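You operate a simulated robot arm through the tools that you are given. There is no shell and no other tool.

You run a simulated robot arm. Do the job below in one go: nothing can be reset, and whatever is moved stays where it is left.

JOB
Set the bench unit's height with the 85 mm gauge block.
Fine: clamp the unit over the slide, push the block in under it on the slide, lower the unit till it is just clear of the block, then draw the slide out with the block.

The check looks at the end state, three seconds after you hand in, the way a careful person would. Anything else that was tipped, shoved, dropped, spilled or broken makes it a failure.

ROBOT AND FRAMES
A 6-joint arm with a two-finger gripper, fixed in place. Base frame: the origin is at the foot of the arm, x ahead of it, y to its left, z up; the work surface is at about z = 720. Lengths are in mm, angles in rad, forces in N, time in s.
Its first joint turns from -2.897 to 2.897 rad. Payload 2.45 kg.
The TCP is the grasp point between the finger pads, 20 mm short of the fingertips. In the tool frame z runs along the fingers and y along their closing line. The gripper opens to 140 mm. The gripper's body begins 168 mm behind the TCP.
Orientation is that of the tool frame in the base frame, as a unit quaternion [w, x, y, z]. With the fingers straight down and closing along the base's y, the tool's x points along the base's -x, its y along +y and its z along -z.

CONTROLS
- The arm moves only by the tool nudge_tool. Its argument "targets" is a list of rows, each a list of 3 entries, a list of its own where there are three numbers: the shift along the base's x, y, z in cm, then the turn, a rotation vector about the base's x, y, z in rad, then the closure in counts, from 0 (fully open) to 255 (shut). In form: [[[tx, ty, tz], [wx, wy, wz], claw], ...]. A call has 1 to 20 rows; each row shifts and turns the commanded pose from where the row before left it. A row lasts 0.2 s, in which the tool goes at most 50 mm and 0.15 rad; a call with a longer step from one row to the next is refused whole, and so is a gripper value outside its range. Where a pose cannot be reached the arm comes as near as it can. A force on the tool above 80 N (or 10 N above the force at the start of the call, whichever is more), or a blocked arm, ends the call early, and 0.2 s more pass. The fingers move at their own pace (about 45 mm/s each) and stop on an object; they squeeze with about 41 N. The grip force told is the motor's: it shows also when the fingers shut on nothing. Time passes only in rows, and 0.2 s behind the last, so rows that do not move let the fingers close. It gives the time, the measured TCP pose, the force on the tool (base axes), the opening and the grip force at its end, in the units of the frame above (readings bear some noise), with the torque about the TCP (base axes, N m) and any sound that the robot's microphone picked up, and new pictures: "pictures" is both (left out), scene, wrist or none.
- Cameras (640 x 400 px; columns grow to the right, rows downward): "scene" is fixed at [400.1, 501.2, 1319.1]; the picture's right is [-0.88, -0.47, 0.00], its down [0.00, -0.01, -1.00] and it looks along [0.47, -0.88, 0.01] (base axes); focal length 214 px, centre (320, 200). "wrist" rides on the gripper at [78, 11, -209] in the tool frame; the picture's right is [-0.14, 0.99, 0.00], its down [-0.92, -0.13, -0.37] and it looks along [-0.36, -0.05, 0.93] (tool axes); focal length 280 px, centre (320, 200). There is no depth. A picture from a camera that has moved, and an enlarged one, comes with that camera's place and axes in the base frame and with its lens.
- enlarge(camera, box): a new picture of the part [left, top, right, bottom] of that camera's present view, enlarged. No time passes.
- sign_off(): hands the job in; it is judged then, once.

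Places have to be worked out from the pictures, the camera data and where the tool is seen. Open the gripper and draw the arm clear of the work before you hand the job in, unless the task says otherwise.

The tools are called by a JSON object that holds its "method" and its "body". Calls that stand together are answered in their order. nudge_tool: Moves the arm, as the interface text tells. Its arguments: {"type":"object","properties":{"targets":{"type":"array","items":{"type":"array"}},"pictures":{"type":"string","enum":["both","scene","wrist","none"]}},"required":["targets"]} The other tools are called the same way: enlarge (camera, box) takes an enlarged picture of a part of a camera's view; sign_off () hands the job in.

At the start:

```text
clock: 0.0
ee_pos: [517.5, 278.5, 1372.0]
tool_rot: [0.0, 0.0, 1.0, 0.0]
contact_force: [-0.3, -0.6, -0.3]
torque: [0.0, 0.01, 0.0]
grip_width: 140.0
grasp_force: 0.1
```

scene: 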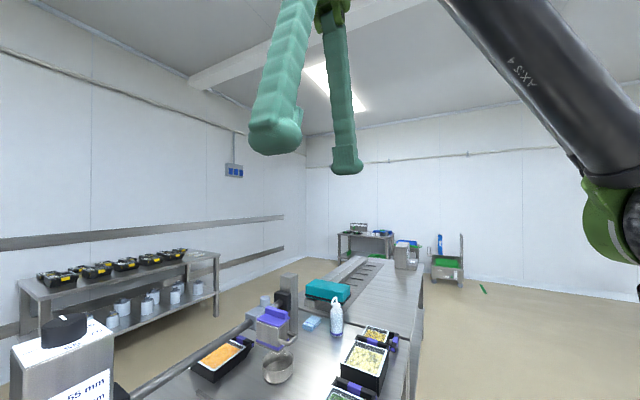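
wrist: 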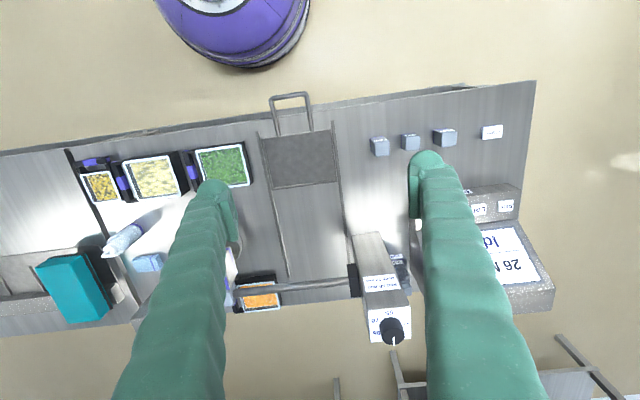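

The wrist view shows a bench with a slide (tray with handle), several gauge blocks, and a unit on a rail or post. I enlarge parts of both views to read the labels.

{"method": "enlarge", "body": {"camera": "wrist", "box": [340, 80, 560, 220]}}

{"method": "enlarge", "body": {"camera": "wrist", "box": [230, 80, 440, 350]}}

{"method": "enlarge", "body": {"camera": "scene", "box": [0, 260, 440, 400]}}

{"method": "enlarge", "body": {"camera": "wrist", "box": [340, 220, 560, 360]}}

```text
2.86 times, centred on (450, 150) of wrist
camera zoom: at [440.0, 288.1, 1579.4], right [0.14, 0.99, 0.0], down [0.92, -0.13, 0.37], along [0.36, -0.05, -0.93], focal length 801 px, centre (-51, 343)
```

zoom: 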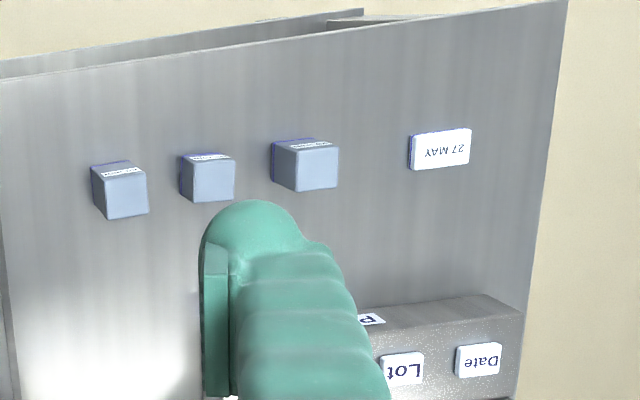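

```text
1.48 times, centred on (335, 215) of wrist
camera zoom: at [440.0, 288.1, 1579.4], right [0.14, 0.99, 0.0], down [0.92, -0.13, 0.37], along [0.36, -0.05, -0.93], focal length 415 px, centre (298, 178)
```

zoom: 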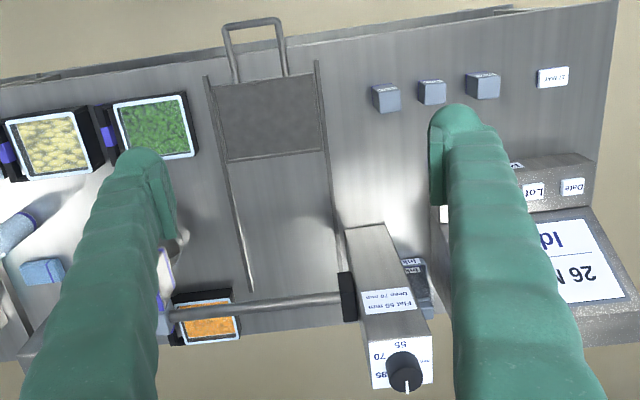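

```text
1.45 times, centred on (220, 330) of scene
camera zoom: at [400.1, 501.2, 1319.1], right [-0.88, -0.47, 0.0], down [0.0, -0.01, -1.0], along [0.47, -0.88, 0.01], focal length 312 px, centre (466, 11)
```

zoom: 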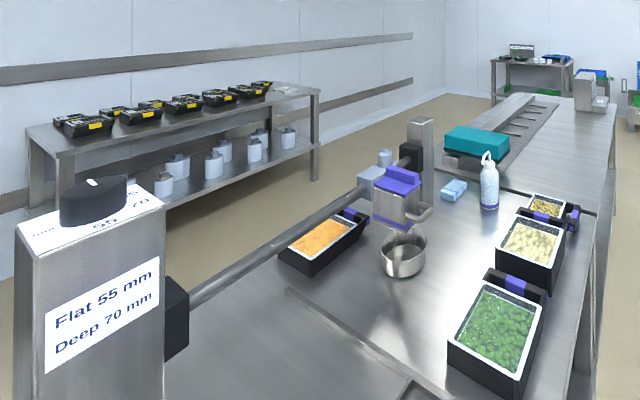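

```text
2.86 times, centred on (450, 290) of wrist
camera zoom: at [440.0, 288.1, 1579.4], right [0.14, 0.99, 0.0], down [0.92, -0.13, 0.37], along [0.36, -0.05, -0.93], focal length 801 px, centre (-51, -57)
```

zoom: 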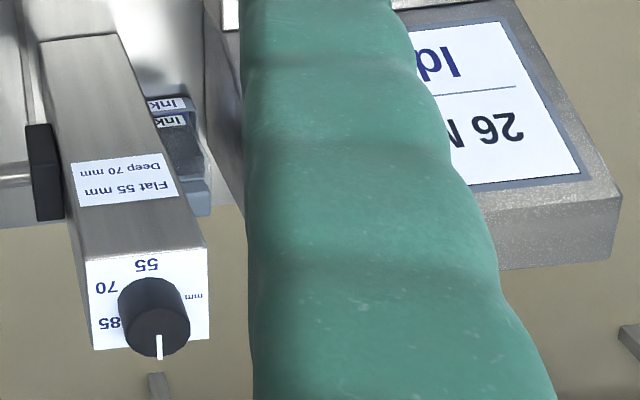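

The unit seems to sit at the left end of a horizontal bar, behind my left finger. The slide is drawn toward the arm, and three blue cubes to its right look like gauge blocks. I stay high and move the arm sideways for a better view.

{"method": "nudge_tool", "body": {"targets": [[[0, -5, 0], [0, 0, 0], 0], [[0, -5, 0], [0, 0, 0], 0], [[0, -5, 0], [0, 0, 0], 0], [[0, -5, 0], [0, 0, 0], 0], [[0, -5, 0], [0, 0, 0], 0]]}}

```text
clock: 1.2
ee_pos: [514.9, 29.1, 1373.6]
tool_rot: [0.0, 0.0, 1.0, 0.0]
contact_force: [-0.4, 0.3, 0.8]
torque: [-0.07, 0.04, 0.01]
grip_width: 139.8
grasp_force: 0.0
camera wrist: at [436.6, 38.1, 1581.9], right [0.14, 0.99, 0.0], down [0.92, -0.13, 0.37], along [0.36, -0.05, -0.93], focal length 280 px, centre (320, 200)
```

scene: 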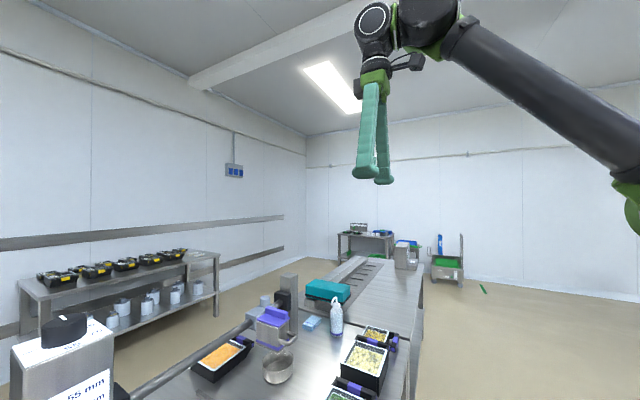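
wrist: 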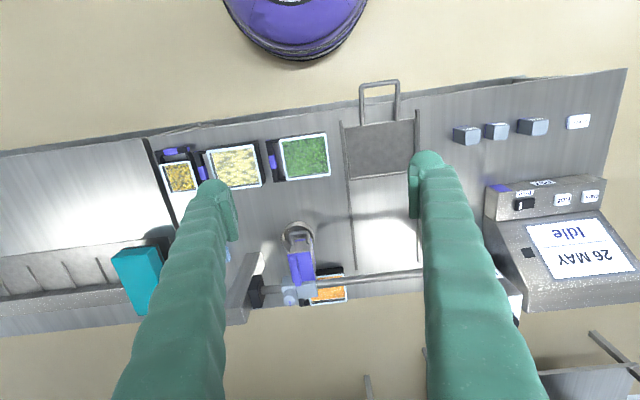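

{"method": "enlarge", "body": {"camera": "wrist", "box": [220, 200, 430, 331]}}

{"method": "enlarge", "body": {"camera": "wrist", "box": [430, 90, 640, 221]}}

{"method": "enlarge", "body": {"camera": "scene", "box": [200, 260, 360, 390]}}

{"method": "enlarge", "body": {"camera": "wrist", "box": [470, 170, 640, 320]}}

```text
3.05 times, centred on (325, 266) of wrist
camera zoom: at [436.6, 38.1, 1581.9], right [0.14, 0.99, 0.0], down [0.92, -0.13, 0.37], along [0.36, -0.05, -0.93], focal length 854 px, centre (305, 0)
```

zoom: 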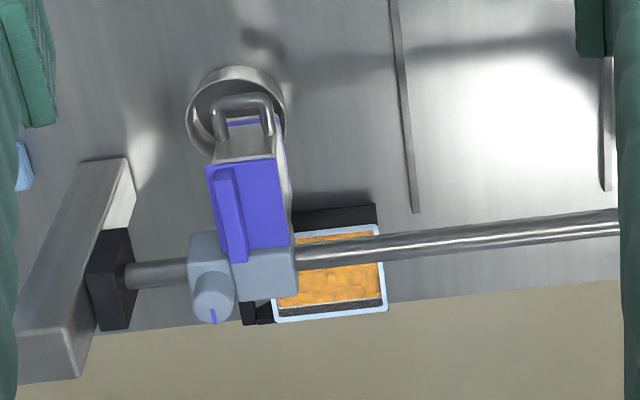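

```text
3.05 times, centred on (535, 156) of wrist
camera zoom: at [436.6, 38.1, 1581.9], right [0.14, 0.99, 0.0], down [0.92, -0.13, 0.37], along [0.36, -0.05, -0.93], focal length 854 px, centre (-335, 336)
```

zoom: 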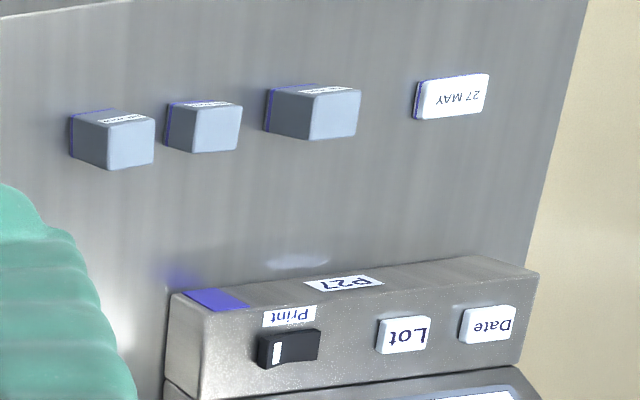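

```text
3.08 times, centred on (280, 325) of scene
camera zoom: at [400.1, 501.2, 1319.1], right [-0.88, -0.47, 0.0], down [0.0, -0.01, -1.0], along [0.47, -0.88, 0.01], focal length 660 px, centre (443, -185)
```

zoom: 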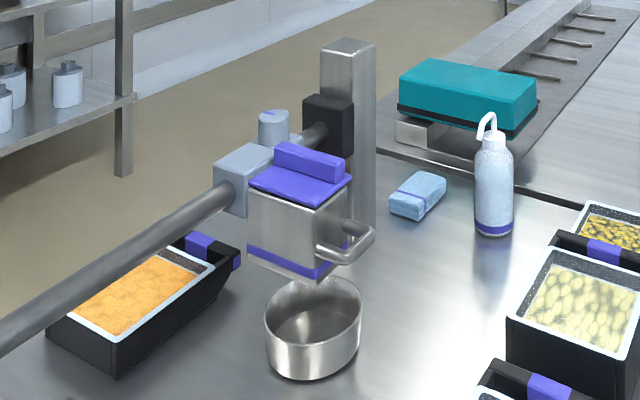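

```text
2.67 times, centred on (555, 245) of wrist
camera zoom: at [436.6, 38.1, 1581.9], right [0.14, 0.99, 0.0], down [0.92, -0.13, 0.37], along [0.36, -0.05, -0.93], focal length 748 px, centre (-307, 80)
```

zoom: 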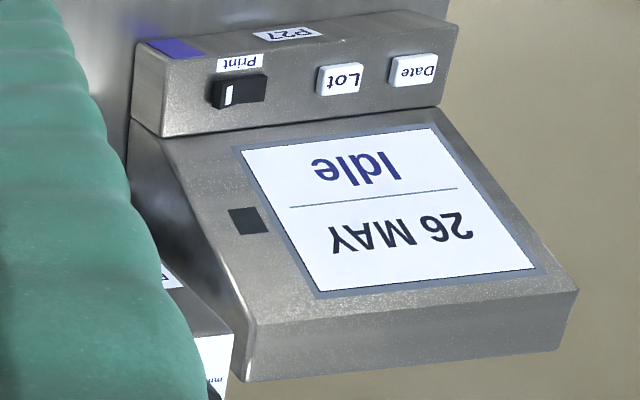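

The unit is a print head hung on a carriage with a grey clamp knob, on a bar between two posts. A steel pot stands below it, and the dial with 55/70/85 is on the right-hand column. I go closer to the three blocks to read their labels.

{"method": "nudge_tool", "body": {"targets": [[[0, 3.75, -2.7], [0, 0, 0], 0], [[0, 3.75, -2.7], [0, 0, 0], 0], [[0, 3.75, -2.7], [0, 0, 0], 0], [[0, 3.75, -2.7], [0, 0, 0], 0], [[0, 3.75, -2.7], [0, 0, 0], 0], [[0, 3.75, -2.7], [0, 0, 0], 0], [[0, 3.75, -2.7], [0, 0, 0], 0], [[0, 3.75, -2.7], [0, 0, 0], 0], [[0, 3.75, -2.7], [0, 0, 0], 0], [[0, 3.75, -2.7], [0, 0, 0], 0], [[-1, 3.75, -2.7], [0, 0, 0], 0], [[-1, 3.75, -2.7], [0, 0, 0], 0]]}}

```text
clock: 3.8
ee_pos: [499.2, 480.0, 1048.3]
tool_rot: [-0.001, 0.001, 1.0, 0.0]
contact_force: [-0.4, 0.3, 0.5]
torque: [0.08, 0.01, -0.04]
grip_width: 140.0
grasp_force: 0.0
camera wrist: at [419.9, 489.8, 1256.0], right [0.14, 0.99, 0.0], down [0.92, -0.13, 0.37], along [0.37, -0.05, -0.93], focal length 280 px, centre (320, 200)
```

scene: 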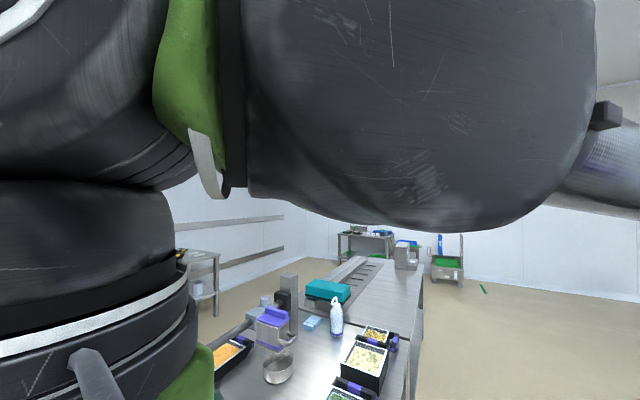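
wrist: 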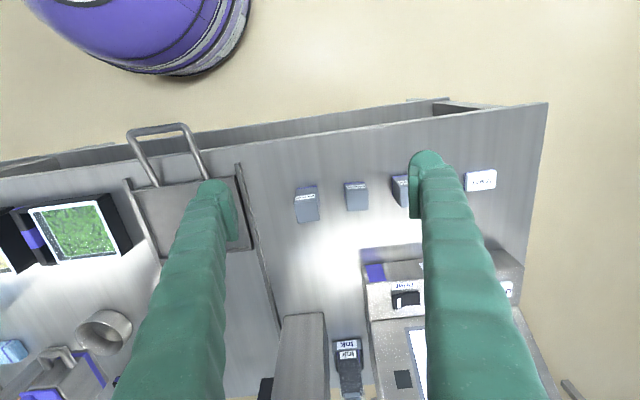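

{"method": "enlarge", "body": {"camera": "wrist", "box": [280, 165, 420, 235]}}

{"method": "enlarge", "body": {"camera": "wrist", "box": [260, 250, 440, 400]}}

{"method": "enlarge", "body": {"camera": "wrist", "box": [120, 110, 300, 300]}}

{"method": "enlarge", "body": {"camera": "wrist", "box": [0, 270, 180, 400]}}

```text
4.57 times, centred on (350, 200) of wrist
camera zoom: at [419.9, 489.8, 1256.0], right [0.14, 0.99, 0.0], down [0.92, -0.13, 0.37], along [0.37, -0.05, -0.93], focal length 1282 px, centre (183, 200)
```

zoom: 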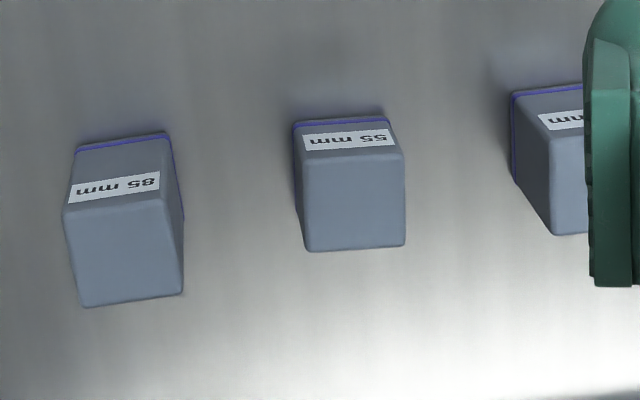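

```text
2.67 times, centred on (350, 325) of wrist
camera zoom: at [419.9, 489.8, 1256.0], right [0.14, 0.99, 0.0], down [0.92, -0.13, 0.37], along [0.37, -0.05, -0.93], focal length 748 px, centre (240, -133)
```

zoom: 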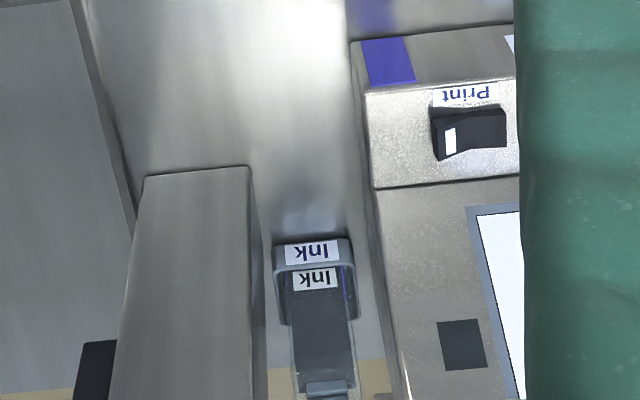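

```text
2.11 times, centred on (210, 205) of wrist
camera zoom: at [419.9, 489.8, 1256.0], right [0.14, 0.99, 0.0], down [0.92, -0.13, 0.37], along [0.37, -0.05, -0.93], focal length 590 px, centre (552, 190)
```

zoom: 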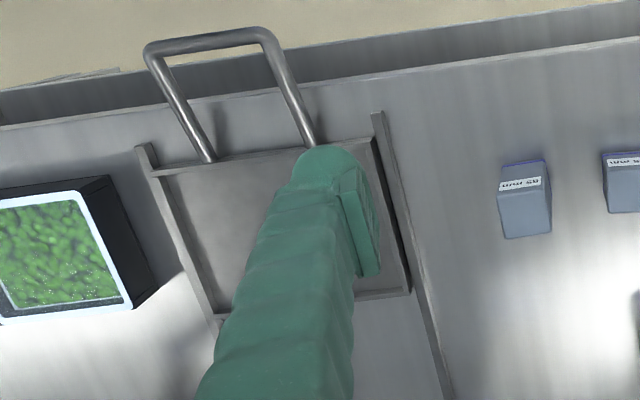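

```text
3.08 times, centred on (90, 335) of wrist
camera zoom: at [419.9, 489.8, 1256.0], right [0.14, 0.99, 0.0], down [0.92, -0.13, 0.37], along [0.37, -0.05, -0.93], focal length 863 px, centre (1028, -215)
```

zoom: 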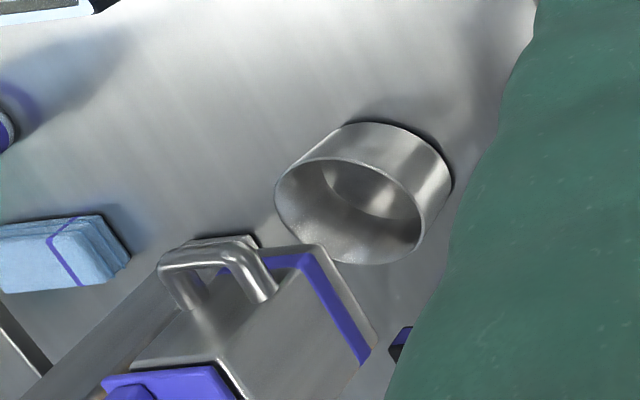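

The block nearest the slide, at about x 620, y 440, is the 85 mm one and the middle one is 55. Next I look at the dial on the column and at the unit from above and closer.

{"method": "nudge_tool", "body": {"targets": [[[0, 0, 4.9], [0, 0, 0], 0], [[0, 0, 4.9], [0, 0, 0], 0], [[0, 0, 4.9], [0, 0, 0], 0], [[0, 0, 4.9], [0, 0, 0], 0], [[0, 0, 4.9], [0, 0, 0], 0], [[4, -2.5, 0], [0, 0, 0], 0], [[4, -2.5, 0], [0, 0, 0], 0], [[4, -2.5, 0], [0, 0, 0], 0], [[4, -2.5, 0], [0, 0, 0], 0], [[4, -2.5, 0], [0, 0, 0], 0]]}}

```text
clock: 6.0
ee_pos: [696.8, 353.1, 1292.5]
tool_rot: [0.0, 0.0, 1.0, 0.0]
contact_force: [-1.1, -0.7, 1.2]
torque: [0.01, -0.23, -0.02]
grip_width: 139.8
grasp_force: 0.0
camera wrist: at [618.4, 362.8, 1500.3], right [0.14, 0.99, 0.0], down [0.92, -0.13, 0.37], along [0.37, -0.05, -0.93], focal length 280 px, centre (320, 200)
```

scene: 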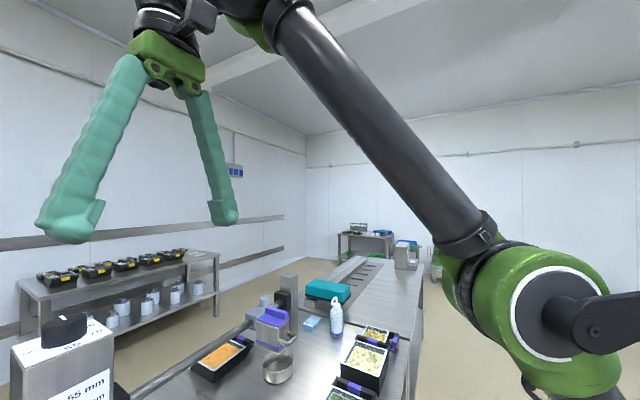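
wrist: 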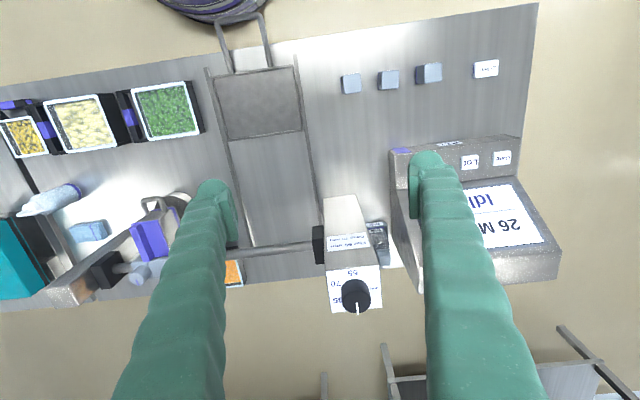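

{"method": "enlarge", "body": {"camera": "wrist", "box": [290, 180, 420, 330]}}

{"method": "enlarge", "body": {"camera": "scene", "box": [0, 300, 130, 400]}}

{"method": "enlarge", "body": {"camera": "wrist", "box": [190, 0, 340, 280]}}

{"method": "enlarge", "body": {"camera": "wrist", "box": [40, 170, 200, 310]}}

```text
2.67 times, centred on (355, 255) of wrist
camera zoom: at [618.4, 362.8, 1500.3], right [0.14, 0.99, 0.0], down [0.92, -0.13, 0.37], along [0.37, -0.05, -0.93], focal length 748 px, centre (227, 53)
```

zoom: 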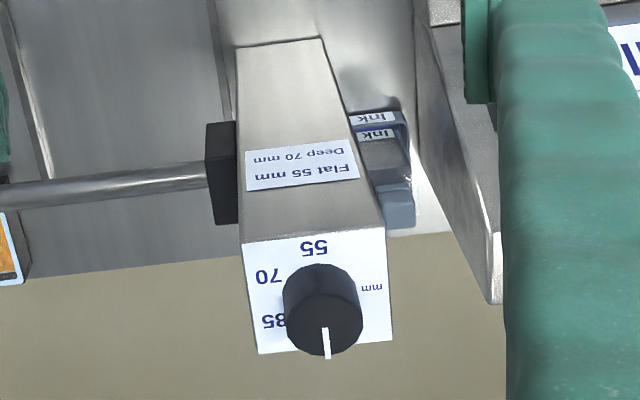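

```text
4.00 times, centred on (65, 350) of scene
camera zoom: at [400.1, 501.2, 1319.1], right [-0.88, -0.47, 0.0], down [0.0, -0.01, -1.0], along [0.47, -0.88, 0.01], focal length 858 px, centre (1340, -400)
```

zoom: 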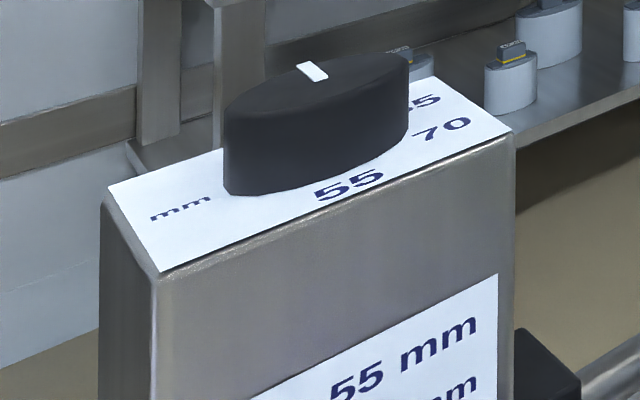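

```text
1.43 times, centred on (265, 140) of wrist
camera zoom: at [618.4, 362.8, 1500.3], right [0.14, 0.99, 0.0], down [0.92, -0.13, 0.37], along [0.37, -0.05, -0.93], focal length 401 px, centre (399, 286)
```

zoom: 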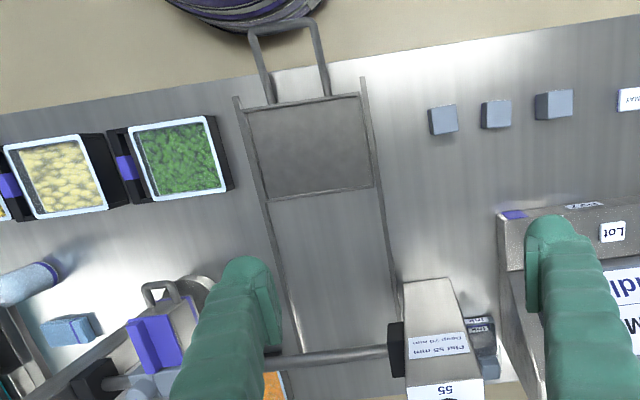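

```text
2.86 times, centred on (120, 240) of wrist
camera zoom: at [618.4, 362.8, 1500.3], right [0.14, 0.99, 0.0], down [0.92, -0.13, 0.37], along [0.37, -0.05, -0.93], focal length 801 px, centre (891, 86)
```

zoom: 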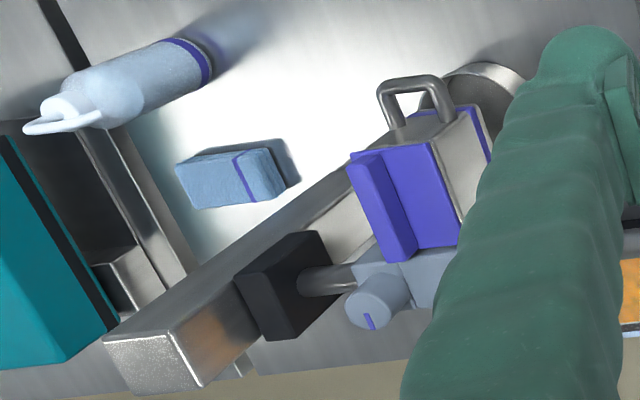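

The column knob's pointer faces +x, well past 85. The clamp knob on the carriage is behind the head, at about (972, -125, 940). I tilt the tool outward and view the unit from the front.

{"method": "nudge_tool", "body": {"targets": [[[-1, -4.2, -1.4], [0, -0.07, 0], 0], [[-1, -4.2, -1.4], [0, -0.07, 0], 0], [[-1, -4.2, -1.4], [0, -0.07, 0], 0], [[-1, -4.2, -1.4], [0, -0.07, 0], 0], [[-1, -4.2, -1.4], [0, -0.07, 0], 0], [[-1, -4.2, -1.4], [0, -0.07, 0], 0], [[-1, -4.2, -1.4], [0, -0.07, 0], 0], [[-1, -4.2, -1.4], [0, -0.07, 0], 0], [[-1, -4.2, -1.4], [0, -0.07, 0], 0], [[-1, -4.2, -1.4], [0, -0.07, 0], 0]]}}

```text
clock: 8.2
ee_pos: [598.5, -68.0, 1151.3]
tool_rot: [0.344, 0.0, 0.939, 0.0]
contact_force: [0.2, 0.2, 0.2]
torque: [0.01, 0.01, 0.03]
grip_width: 140.3
grasp_force: 0.0
camera wrist: at [403.6, -58.0, 1260.2], right [0.11, 0.99, 0.09], down [0.47, -0.13, 0.88], along [0.88, -0.05, -0.47], focal length 280 px, centre (320, 200)
```

scene: 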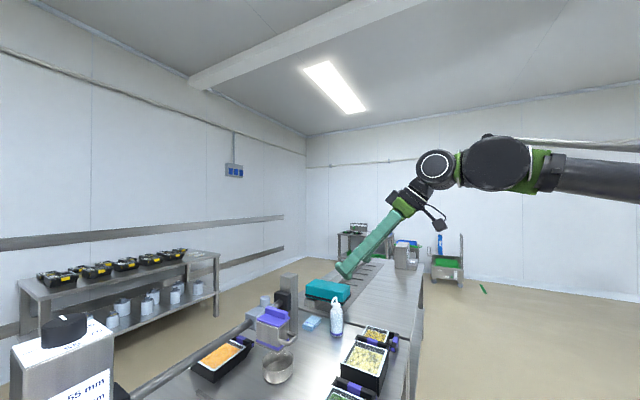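
wrist: 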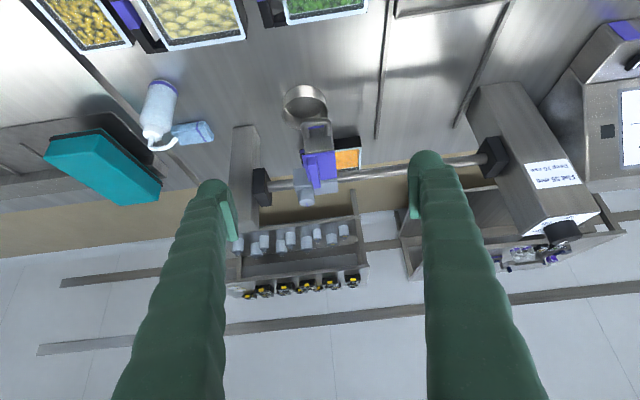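

{"method": "enlarge", "body": {"camera": "wrist", "box": [220, 70, 420, 220]}}

{"method": "enlarge", "body": {"camera": "wrist", "box": [440, 70, 640, 270]}}

```text
2.67 times, centred on (320, 145) of wrist
camera zoom: at [403.6, -58.0, 1260.2], right [0.11, 0.99, 0.09], down [0.47, -0.13, 0.88], along [0.88, -0.05, -0.47], focal length 748 px, centre (320, 347)
```

zoom: 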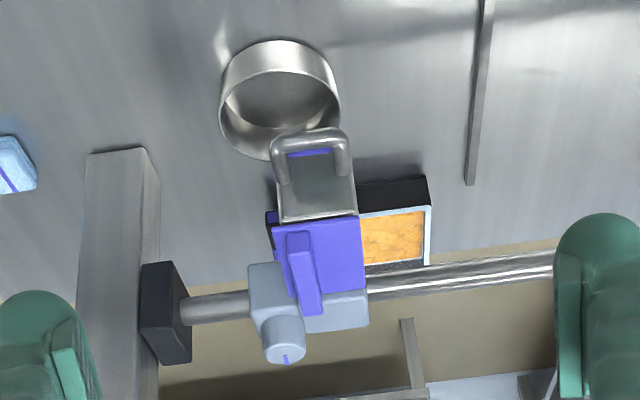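

```text
2.00 times, centred on (540, 170) of wrist
camera zoom: at [403.6, -58.0, 1260.2], right [0.11, 0.99, 0.09], down [0.47, -0.13, 0.88], along [0.88, -0.05, -0.47], focal length 561 px, centre (-120, 260)
```

zoom: 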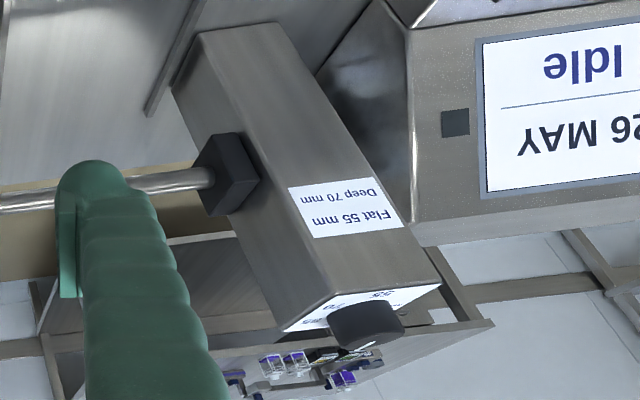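

I triangulated the clamp knob top at about (969, -122, 956) and the column knob top at about (966, 380, 1110). The head underside is near z 850 and the pot rim near 765. I straighten the tool and move over the unit, to look closely and to test the reach there.

{"method": "nudge_tool", "body": {"targets": [[[4, -0.8, 0.6], [0, 0.1, 0], 0], [[4, -0.8, 0.6], [0, 0.1, 0], 0], [[4, -0.8, 0.6], [0, 0.1, 0], 0], [[4, -0.8, 0.6], [0, 0.1, 0], 0], [[4, -0.8, 0.6], [0, 0.1, 0], 0], [[4, -0.8, 0.6], [0, 0.1, 0], 0], [[3.2, -0.4, 0.4], [0, 0.1, 0], 0]]}}

```text
clock: 9.8
ee_pos: [872.7, -123.0, 1190.1]
tool_rot: [-0.003, 0.0, 1.0, 0.0]
contact_force: [5.9, -0.4, -4.6]
torque: [0.15, 1.14, -0.03]
grip_width: 139.8
grasp_force: 0.0
camera wrist: at [795.6, -111.6, 1399.2], right [0.14, 0.99, 0.0], down [0.92, -0.13, 0.36], along [0.36, -0.05, -0.93], focal length 280 px, centre (320, 200)
```

scene: 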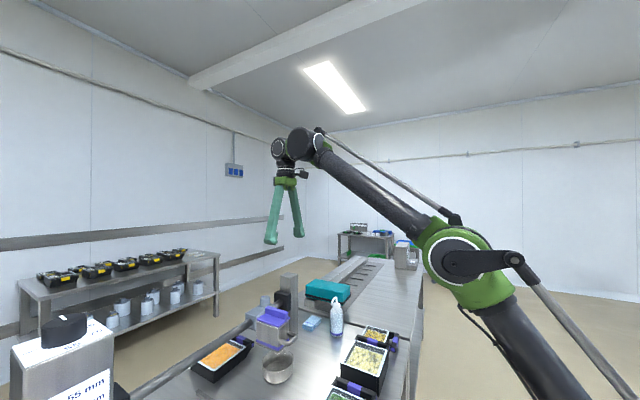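
wrist: 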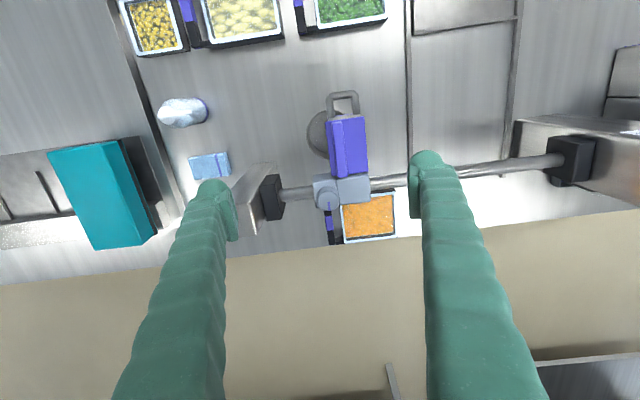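

{"method": "enlarge", "body": {"camera": "wrist", "box": [230, 80, 420, 260]}}

{"method": "enlarge", "body": {"camera": "wrist", "box": [290, 140, 380, 220]}}

{"method": "enlarge", "body": {"camera": "scene", "box": [230, 280, 320, 370]}}

```text
2.22 times, centred on (325, 170) of wrist
camera zoom: at [795.6, -111.6, 1399.2], right [0.14, 0.99, 0.0], down [0.92, -0.13, 0.36], along [0.36, -0.05, -0.93], focal length 623 px, centre (309, 267)
```

zoom: 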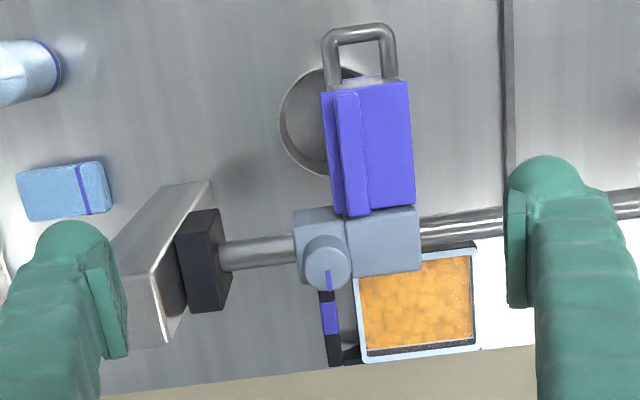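

```text
5.00 times, centred on (335, 180) of wrist
camera zoom: at [795.6, -111.6, 1399.2], right [0.14, 0.99, 0.0], down [0.92, -0.13, 0.36], along [0.36, -0.05, -0.93], focal length 1402 px, centre (245, 300)
```

zoom: 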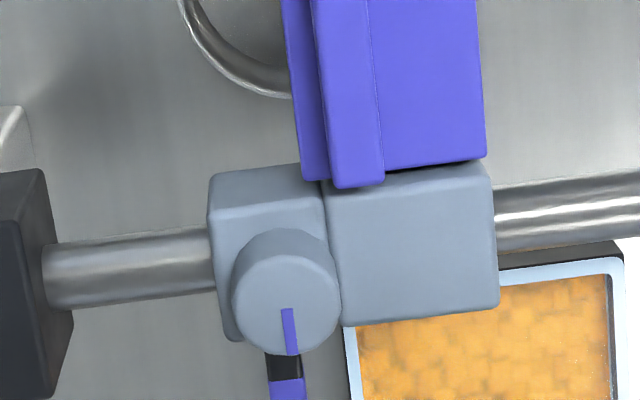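

```text
4.44 times, centred on (275, 325) of scene
camera zoom: at [400.1, 501.2, 1319.1], right [-0.88, -0.47, 0.0], down [0.0, -0.01, -1.0], along [0.47, -0.88, 0.01], focal length 953 px, centre (520, -356)
```

zoom: 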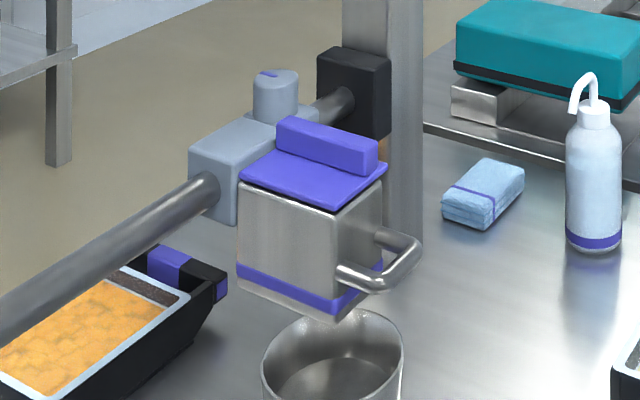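

The head spans roughly x 838 to 932, y -107 to -45, with its lid at about z 930. The collar with the clamp knob is on its left, with the mark pointing +x. I partly close the fingers and come down over the head to straddle it, stopping above first to check alignment.

{"method": "nudge_tool", "body": {"targets": [[[1.2, 4.7, 0], [0, 0, 0], 73], [[0, 0, -4.5], [0, 0, 0], 73], [[0, 0, -4.5], [0, 0, 0], 73], [[0, 0, -4.5], [0, 0, 0], 73], [[0, 0, -4.5], [0, 0, 0], 73], [[0, 0, 0], [0, 0, 0], 73]]}}

```text
clock: 11.2
ee_pos: [884.5, -72.1, 1012.3]
tool_rot: [0.0, 0.0, 1.0, 0.0]
contact_force: [-0.4, -0.3, 0.9]
torque: [0.01, -0.02, -0.02]
grip_width: 100.1
grasp_force: 0.1
camera wrist: at [805.5, -61.4, 1220.7], right [0.14, 0.99, 0.0], down [0.92, -0.13, 0.37], along [0.36, -0.05, -0.93], focal length 280 px, centre (320, 200)
```

scene: 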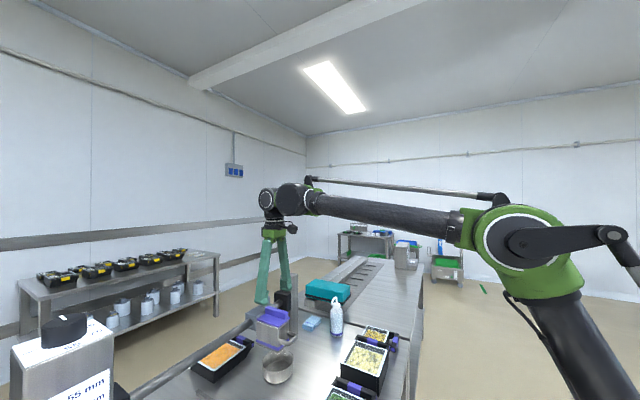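
wrist: 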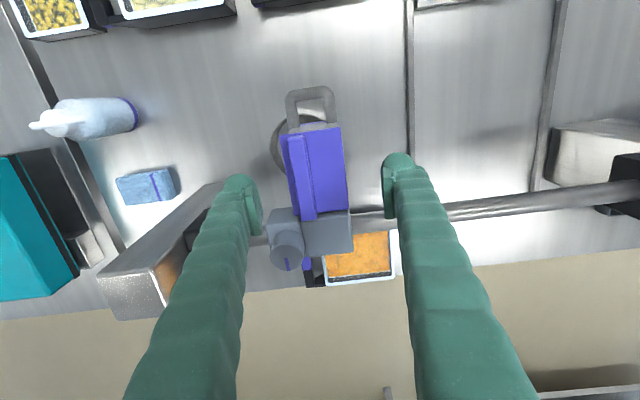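

Fingers straddle the head with about 15 mm clear on the left. I go down beside it to z 900.

{"method": "nudge_tool", "body": {"targets": [[[0, -0.4, -4], [0, 0, 0], 73], [[0, 0, -4], [0, 0, 0], 73], [[0, 0, -3.2], [0, 0, 0], 73]]}}

```text
clock: 12.0
ee_pos: [883.1, -77.1, 900.4]
tool_rot: [0.0, 0.001, 1.0, 0.0]
contact_force: [0.8, -0.2, 1.3]
torque: [-0.03, -0.04, 0.0]
grip_width: 99.9
grasp_force: 0.0
camera wrist: at [804.7, -66.6, 1107.9], right [0.14, 0.99, 0.0], down [0.92, -0.13, 0.37], along [0.36, -0.05, -0.93], focal length 280 px, centre (320, 200)
```

scene: 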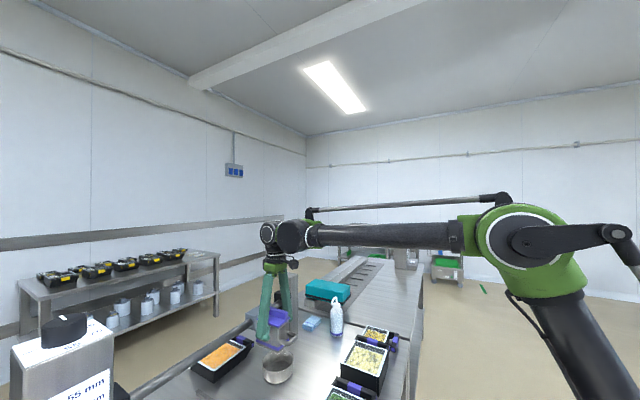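
wrist: 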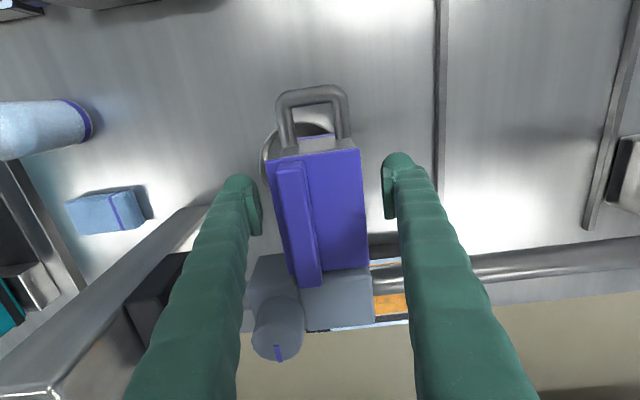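

The head is between the fingers. I now push gently toward +y to see whether the unit slides freely or is clamped.

{"method": "nudge_tool", "body": {"targets": [[[0, 1.5, 0], [0, 0, 0], 73], [[0, 0.4, 0], [0, 0, 0], 73], [[0, 0.3, 0], [0, 0, 0], 73], [[0, 0.3, 0], [0, 0, 0], 73], [[0, 0.3, 0], [0, 0, 0], 73]]}}

```text
clock: 13.2
ee_pos: [882.0, -47.5, 899.8]
tool_rot: [0.0, 0.0, 1.0, 0.0]
contact_force: [16.8, -32.7, 9.3]
torque: [0.13, 0.29, 0.89]
grip_width: 120.8
grasp_force: 15.0
camera wrist: at [804.1, -38.5, 1108.3], right [0.14, 0.99, 0.0], down [0.92, -0.13, 0.37], along [0.36, -0.05, -0.93], focal length 280 px, centre (320, 200)
```

scene: 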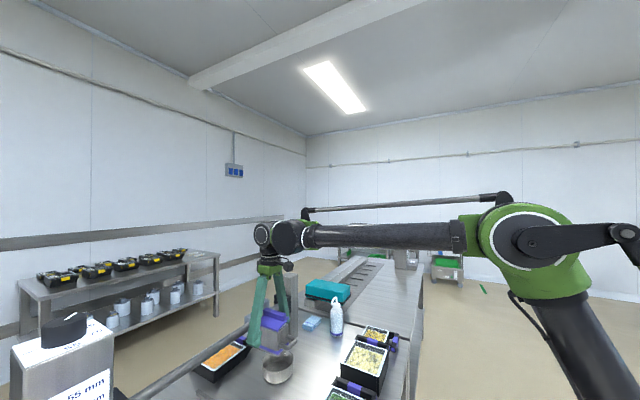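
wrist: 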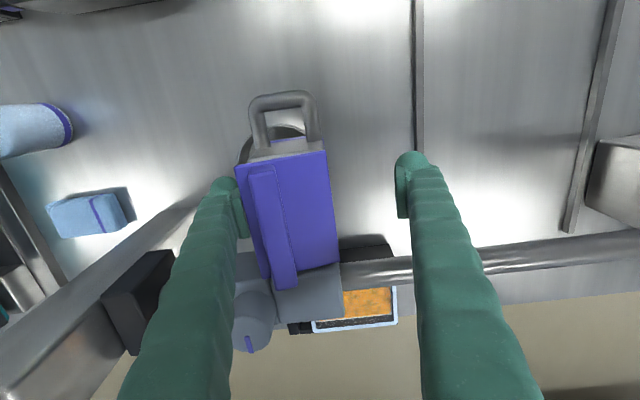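

The fingers spread with 33 N and the unit did not move, so it is clamped. I back off and rise, then move over the clamp knob to loosen it.

{"method": "nudge_tool", "body": {"targets": [[[0, -2.8, 0], [0, 0, 0], 73], [[0, 0, 4], [0, 0, 0], 73], [[0, 0, 4], [0, 0, 0], 73], [[0, 0, 4], [0, 0, 0], 73], [[4.3, -2.3, 0], [0, 0, 0], 146], [[4.3, -2.3, 0], [0, 0, 0], 146], [[0, 0, 0], [0, 0, 0], 146], [[0, 0, 0], [0, 0, 0], 146]]}}

```text
clock: 15.0
ee_pos: [968.7, -119.7, 1021.6]
tool_rot: [-0.001, 0.002, 1.0, 0.0]
contact_force: [-0.4, -0.4, -0.1]
torque: [0.01, -0.01, -0.01]
grip_width: 59.9
grasp_force: 0.1
camera wrist: at [890.4, -110.0, 1229.0], right [0.14, 0.99, 0.0], down [0.92, -0.13, 0.37], along [0.36, -0.05, -0.93], focal length 280 px, centre (320, 200)
```

scene: 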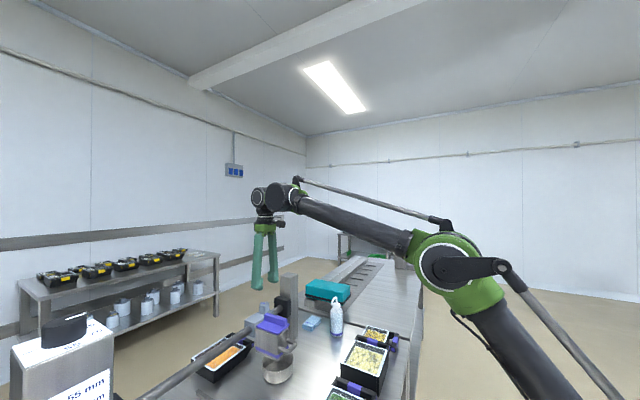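
wrist: 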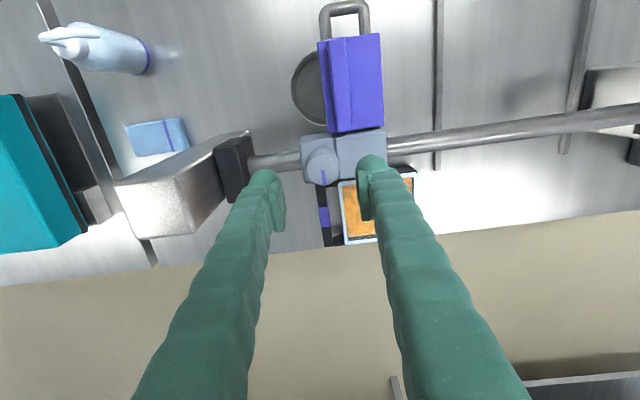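

{"method": "enlarge", "body": {"camera": "wrist", "box": [260, 110, 400, 210]}}

{"method": "enlarge", "body": {"camera": "scene", "box": [220, 230, 320, 370]}}

```text
4.00 times, centred on (330, 160) of wrist
camera zoom: at [890.4, -110.0, 1229.0], right [0.14, 0.99, 0.0], down [0.92, -0.13, 0.37], along [0.36, -0.05, -0.93], focal length 1122 px, centre (280, 360)
```

zoom: 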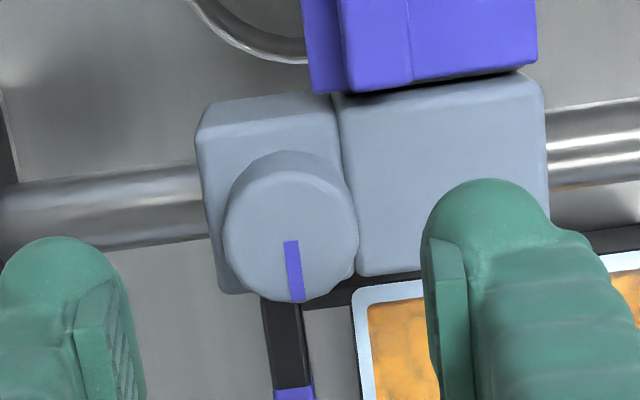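

```text
2.86 times, centred on (270, 300) of scene
camera zoom: at [400.1, 501.2, 1319.1], right [-0.88, -0.47, 0.0], down [0.0, -0.01, -1.0], along [0.47, -0.88, 0.01], focal length 613 px, centre (463, -86)
```

zoom: 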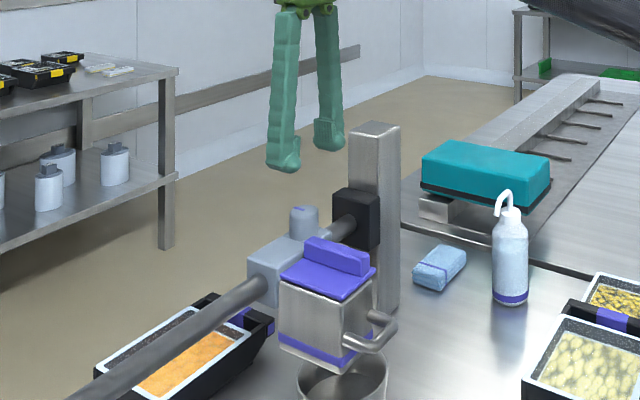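

The knob is centred at about (966, -119), right between the fingers. I descend to z 952 and close on it.

{"method": "nudge_tool", "body": {"targets": [[[-0.2, 0.1, -3.5], [0, 0, 0], 146], [[0, 0, -3.4], [0, 0, 0], 146], [[0, 0, 0], [0, 0, 0], 200], [[0, 0, 0], [0, 0, 0], 255], [[0, 0, 0], [0, 0, 0], 255], [[0, 0, 0], [0, 0, 0], 255]]}}

```text
clock: 16.4
ee_pos: [965.8, -119.9, 952.0]
tool_rot: [0.0, 0.001, 1.0, 0.0]
contact_force: [-1.1, 0.8, 1.8]
torque: [-0.01, 0.01, 0.05]
grip_width: 0.1
grasp_force: 21.1
camera wrist: at [887.7, -109.9, 1159.5], right [0.14, 0.99, 0.0], down [0.92, -0.13, 0.37], along [0.36, -0.05, -0.93], focal length 280 px, centre (320, 200)
```

scene: 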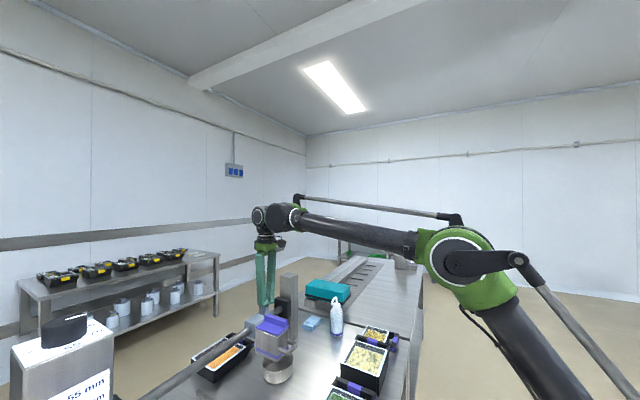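
wrist: 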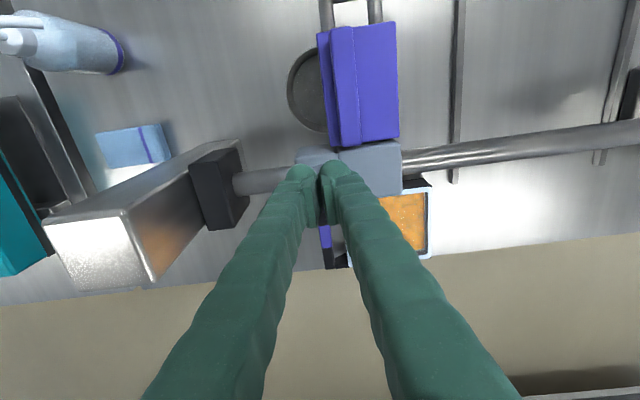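

The fingers shut on nothing, so the knob must be lower than I estimated or off to the side. I look closer.

{"method": "enlarge", "body": {"camera": "wrist", "box": [270, 110, 390, 230]}}

{"method": "enlarge", "body": {"camera": "scene", "box": [220, 250, 320, 350]}}

```text
3.33 times, centred on (330, 170) of wrist
camera zoom: at [887.7, -109.9, 1159.5], right [0.14, 0.99, 0.0], down [0.92, -0.13, 0.37], along [0.36, -0.05, -0.93], focal length 935 px, centre (287, 300)
```

zoom: 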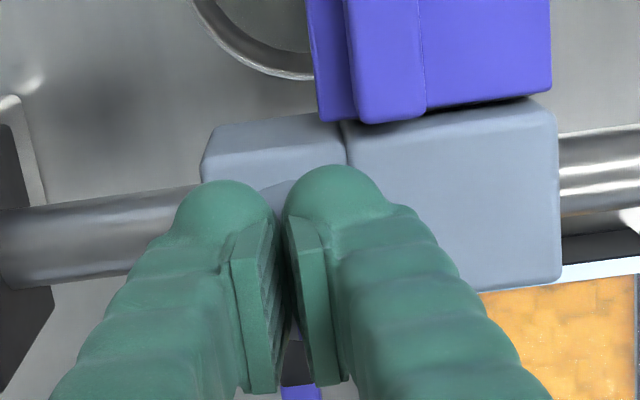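

```text
4.00 times, centred on (270, 300) of scene
camera zoom: at [400.1, 501.2, 1319.1], right [-0.88, -0.47, 0.0], down [0.0, -0.01, -1.0], along [0.47, -0.88, 0.01], focal length 858 px, centre (520, -200)
```

zoom: 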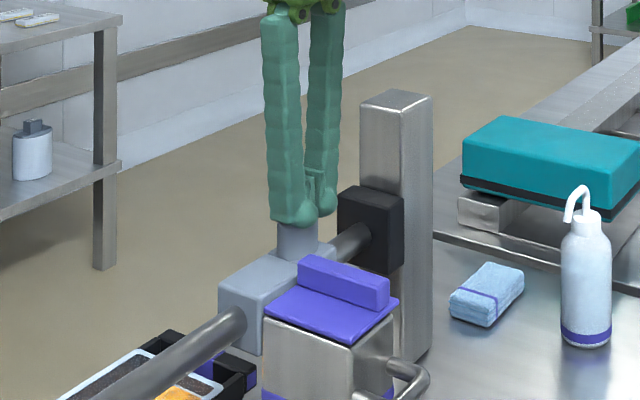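

The bracket and carriage now sit about 7 px lower in the scene picture than before my push, so the whole bar seems to have dropped about 25 mm. I check the column knob and bar to see what changed.

{"method": "enlarge", "body": {"camera": "scene", "box": [0, 300, 130, 400]}}

{"method": "enlarge", "body": {"camera": "scene", "box": [200, 260, 360, 390]}}

```text
4.00 times, centred on (65, 350) of scene
camera zoom: at [400.1, 501.2, 1319.1], right [-0.88, -0.47, 0.0], down [0.0, -0.01, -1.0], along [0.47, -0.88, 0.01], focal length 858 px, centre (1340, -400)
```

zoom: 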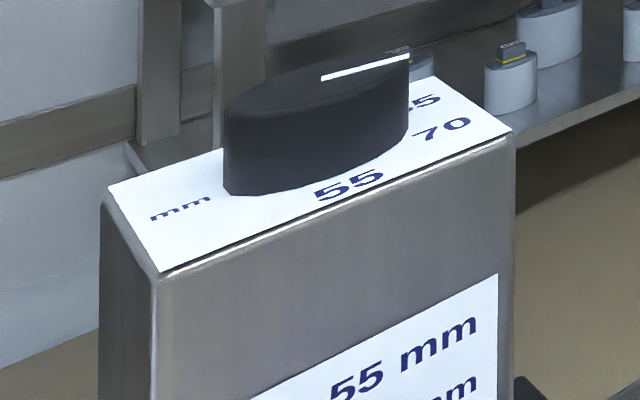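

```text
3.08 times, centred on (280, 325) of scene
camera zoom: at [400.1, 501.2, 1319.1], right [-0.88, -0.47, 0.0], down [0.0, -0.01, -1.0], along [0.47, -0.88, 0.01], focal length 660 px, centre (443, -185)
```

zoom: 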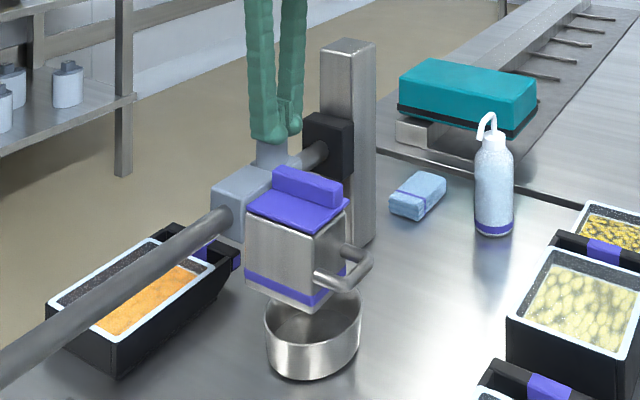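

The column pointer turned to about 70, so my push also moved the bar down on its friction-held height drive, by about 26 mm. Height can therefore be set by pressing the unit or by the dial. The clamp knob top is now near z 930, so I open, go lower and grip it.

{"method": "nudge_tool", "body": {"targets": [[[0, 0, 0.3], [0, 0, 0], 146], [[0.4, 0.1, 0], [0, 0, 0], 146], [[0, 0, 0], [0, 0, 0], 146], [[0, 0, 0], [0, 0, 0], 146], [[0, 0, -1.4], [0, 0, 0], 146], [[0, 0, -1.3], [0, 0, 0], 146], [[0, 0, 0], [0, 0, 0], 200], [[0, 0, 0], [0, 0, 0], 255], [[0, 0, 0], [0, 0, 0], 255]]}}

```text
clock: 18.4
ee_pos: [969.8, -118.0, 927.0]
tool_rot: [-0.001, 0.0, 1.0, 0.0]
contact_force: [-2.9, 11.5, -1.7]
torque: [0.12, 0.1, 0.07]
grip_width: 36.3
grasp_force: 35.1
camera wrist: at [892.2, -108.7, 1135.3], right [0.14, 0.99, 0.0], down [0.92, -0.13, 0.37], along [0.36, -0.05, -0.93], focal length 280 px, centre (320, 200)
```

scene: 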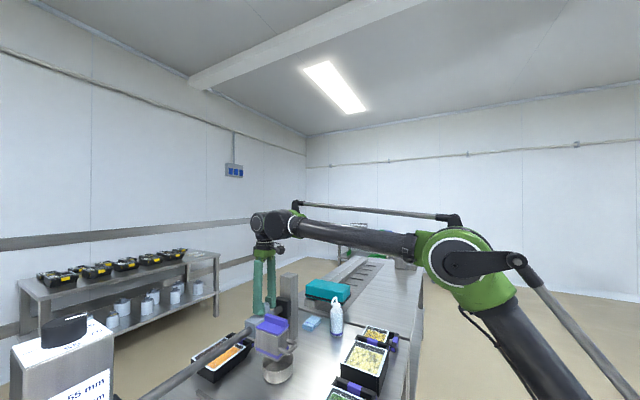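
wrist: 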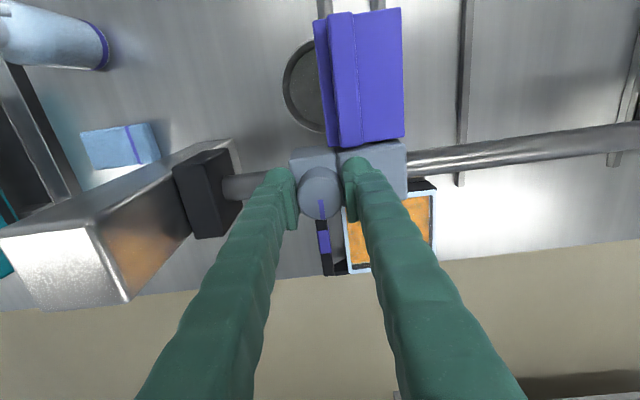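

The knob is gripped at 36 mm. I turn it counter-clockwise, seen from above, by 0.6 rad to loosen it and watch the torque.

{"method": "nudge_tool", "body": {"targets": [[[0, 0.1, 0], [0, 0, 0.1], 255], [[0, 0, 0], [0, 0, 0.1], 255], [[0, 0, 0], [0, 0, 0.1], 255], [[0, 0, 0], [0, 0, 0.1], 255], [[0, 0, 0], [0, 0, 0.1], 255], [[0, 0, 0], [0, 0, 0.1], 255]], "pictures": "wrist"}}

```text
clock: 19.8
ee_pos: [973.5, -119.8, 925.1]
tool_rot: [0.0, -0.296, 0.955, 0.0]
contact_force: [29.9, 1.0, 2.4]
torque: [0.76, 0.07, -0.21]
grip_width: 35.9
grasp_force: 44.4
camera wrist: at [901.4, -155.4, 1133.6], right [-0.45, 0.89, 0.0], down [0.83, 0.42, 0.37], along [0.33, 0.16, -0.93], focal length 280 px, centre (320, 200)
```

wrist: 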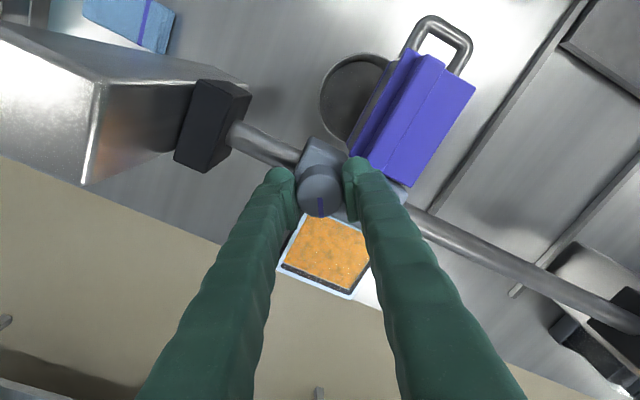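

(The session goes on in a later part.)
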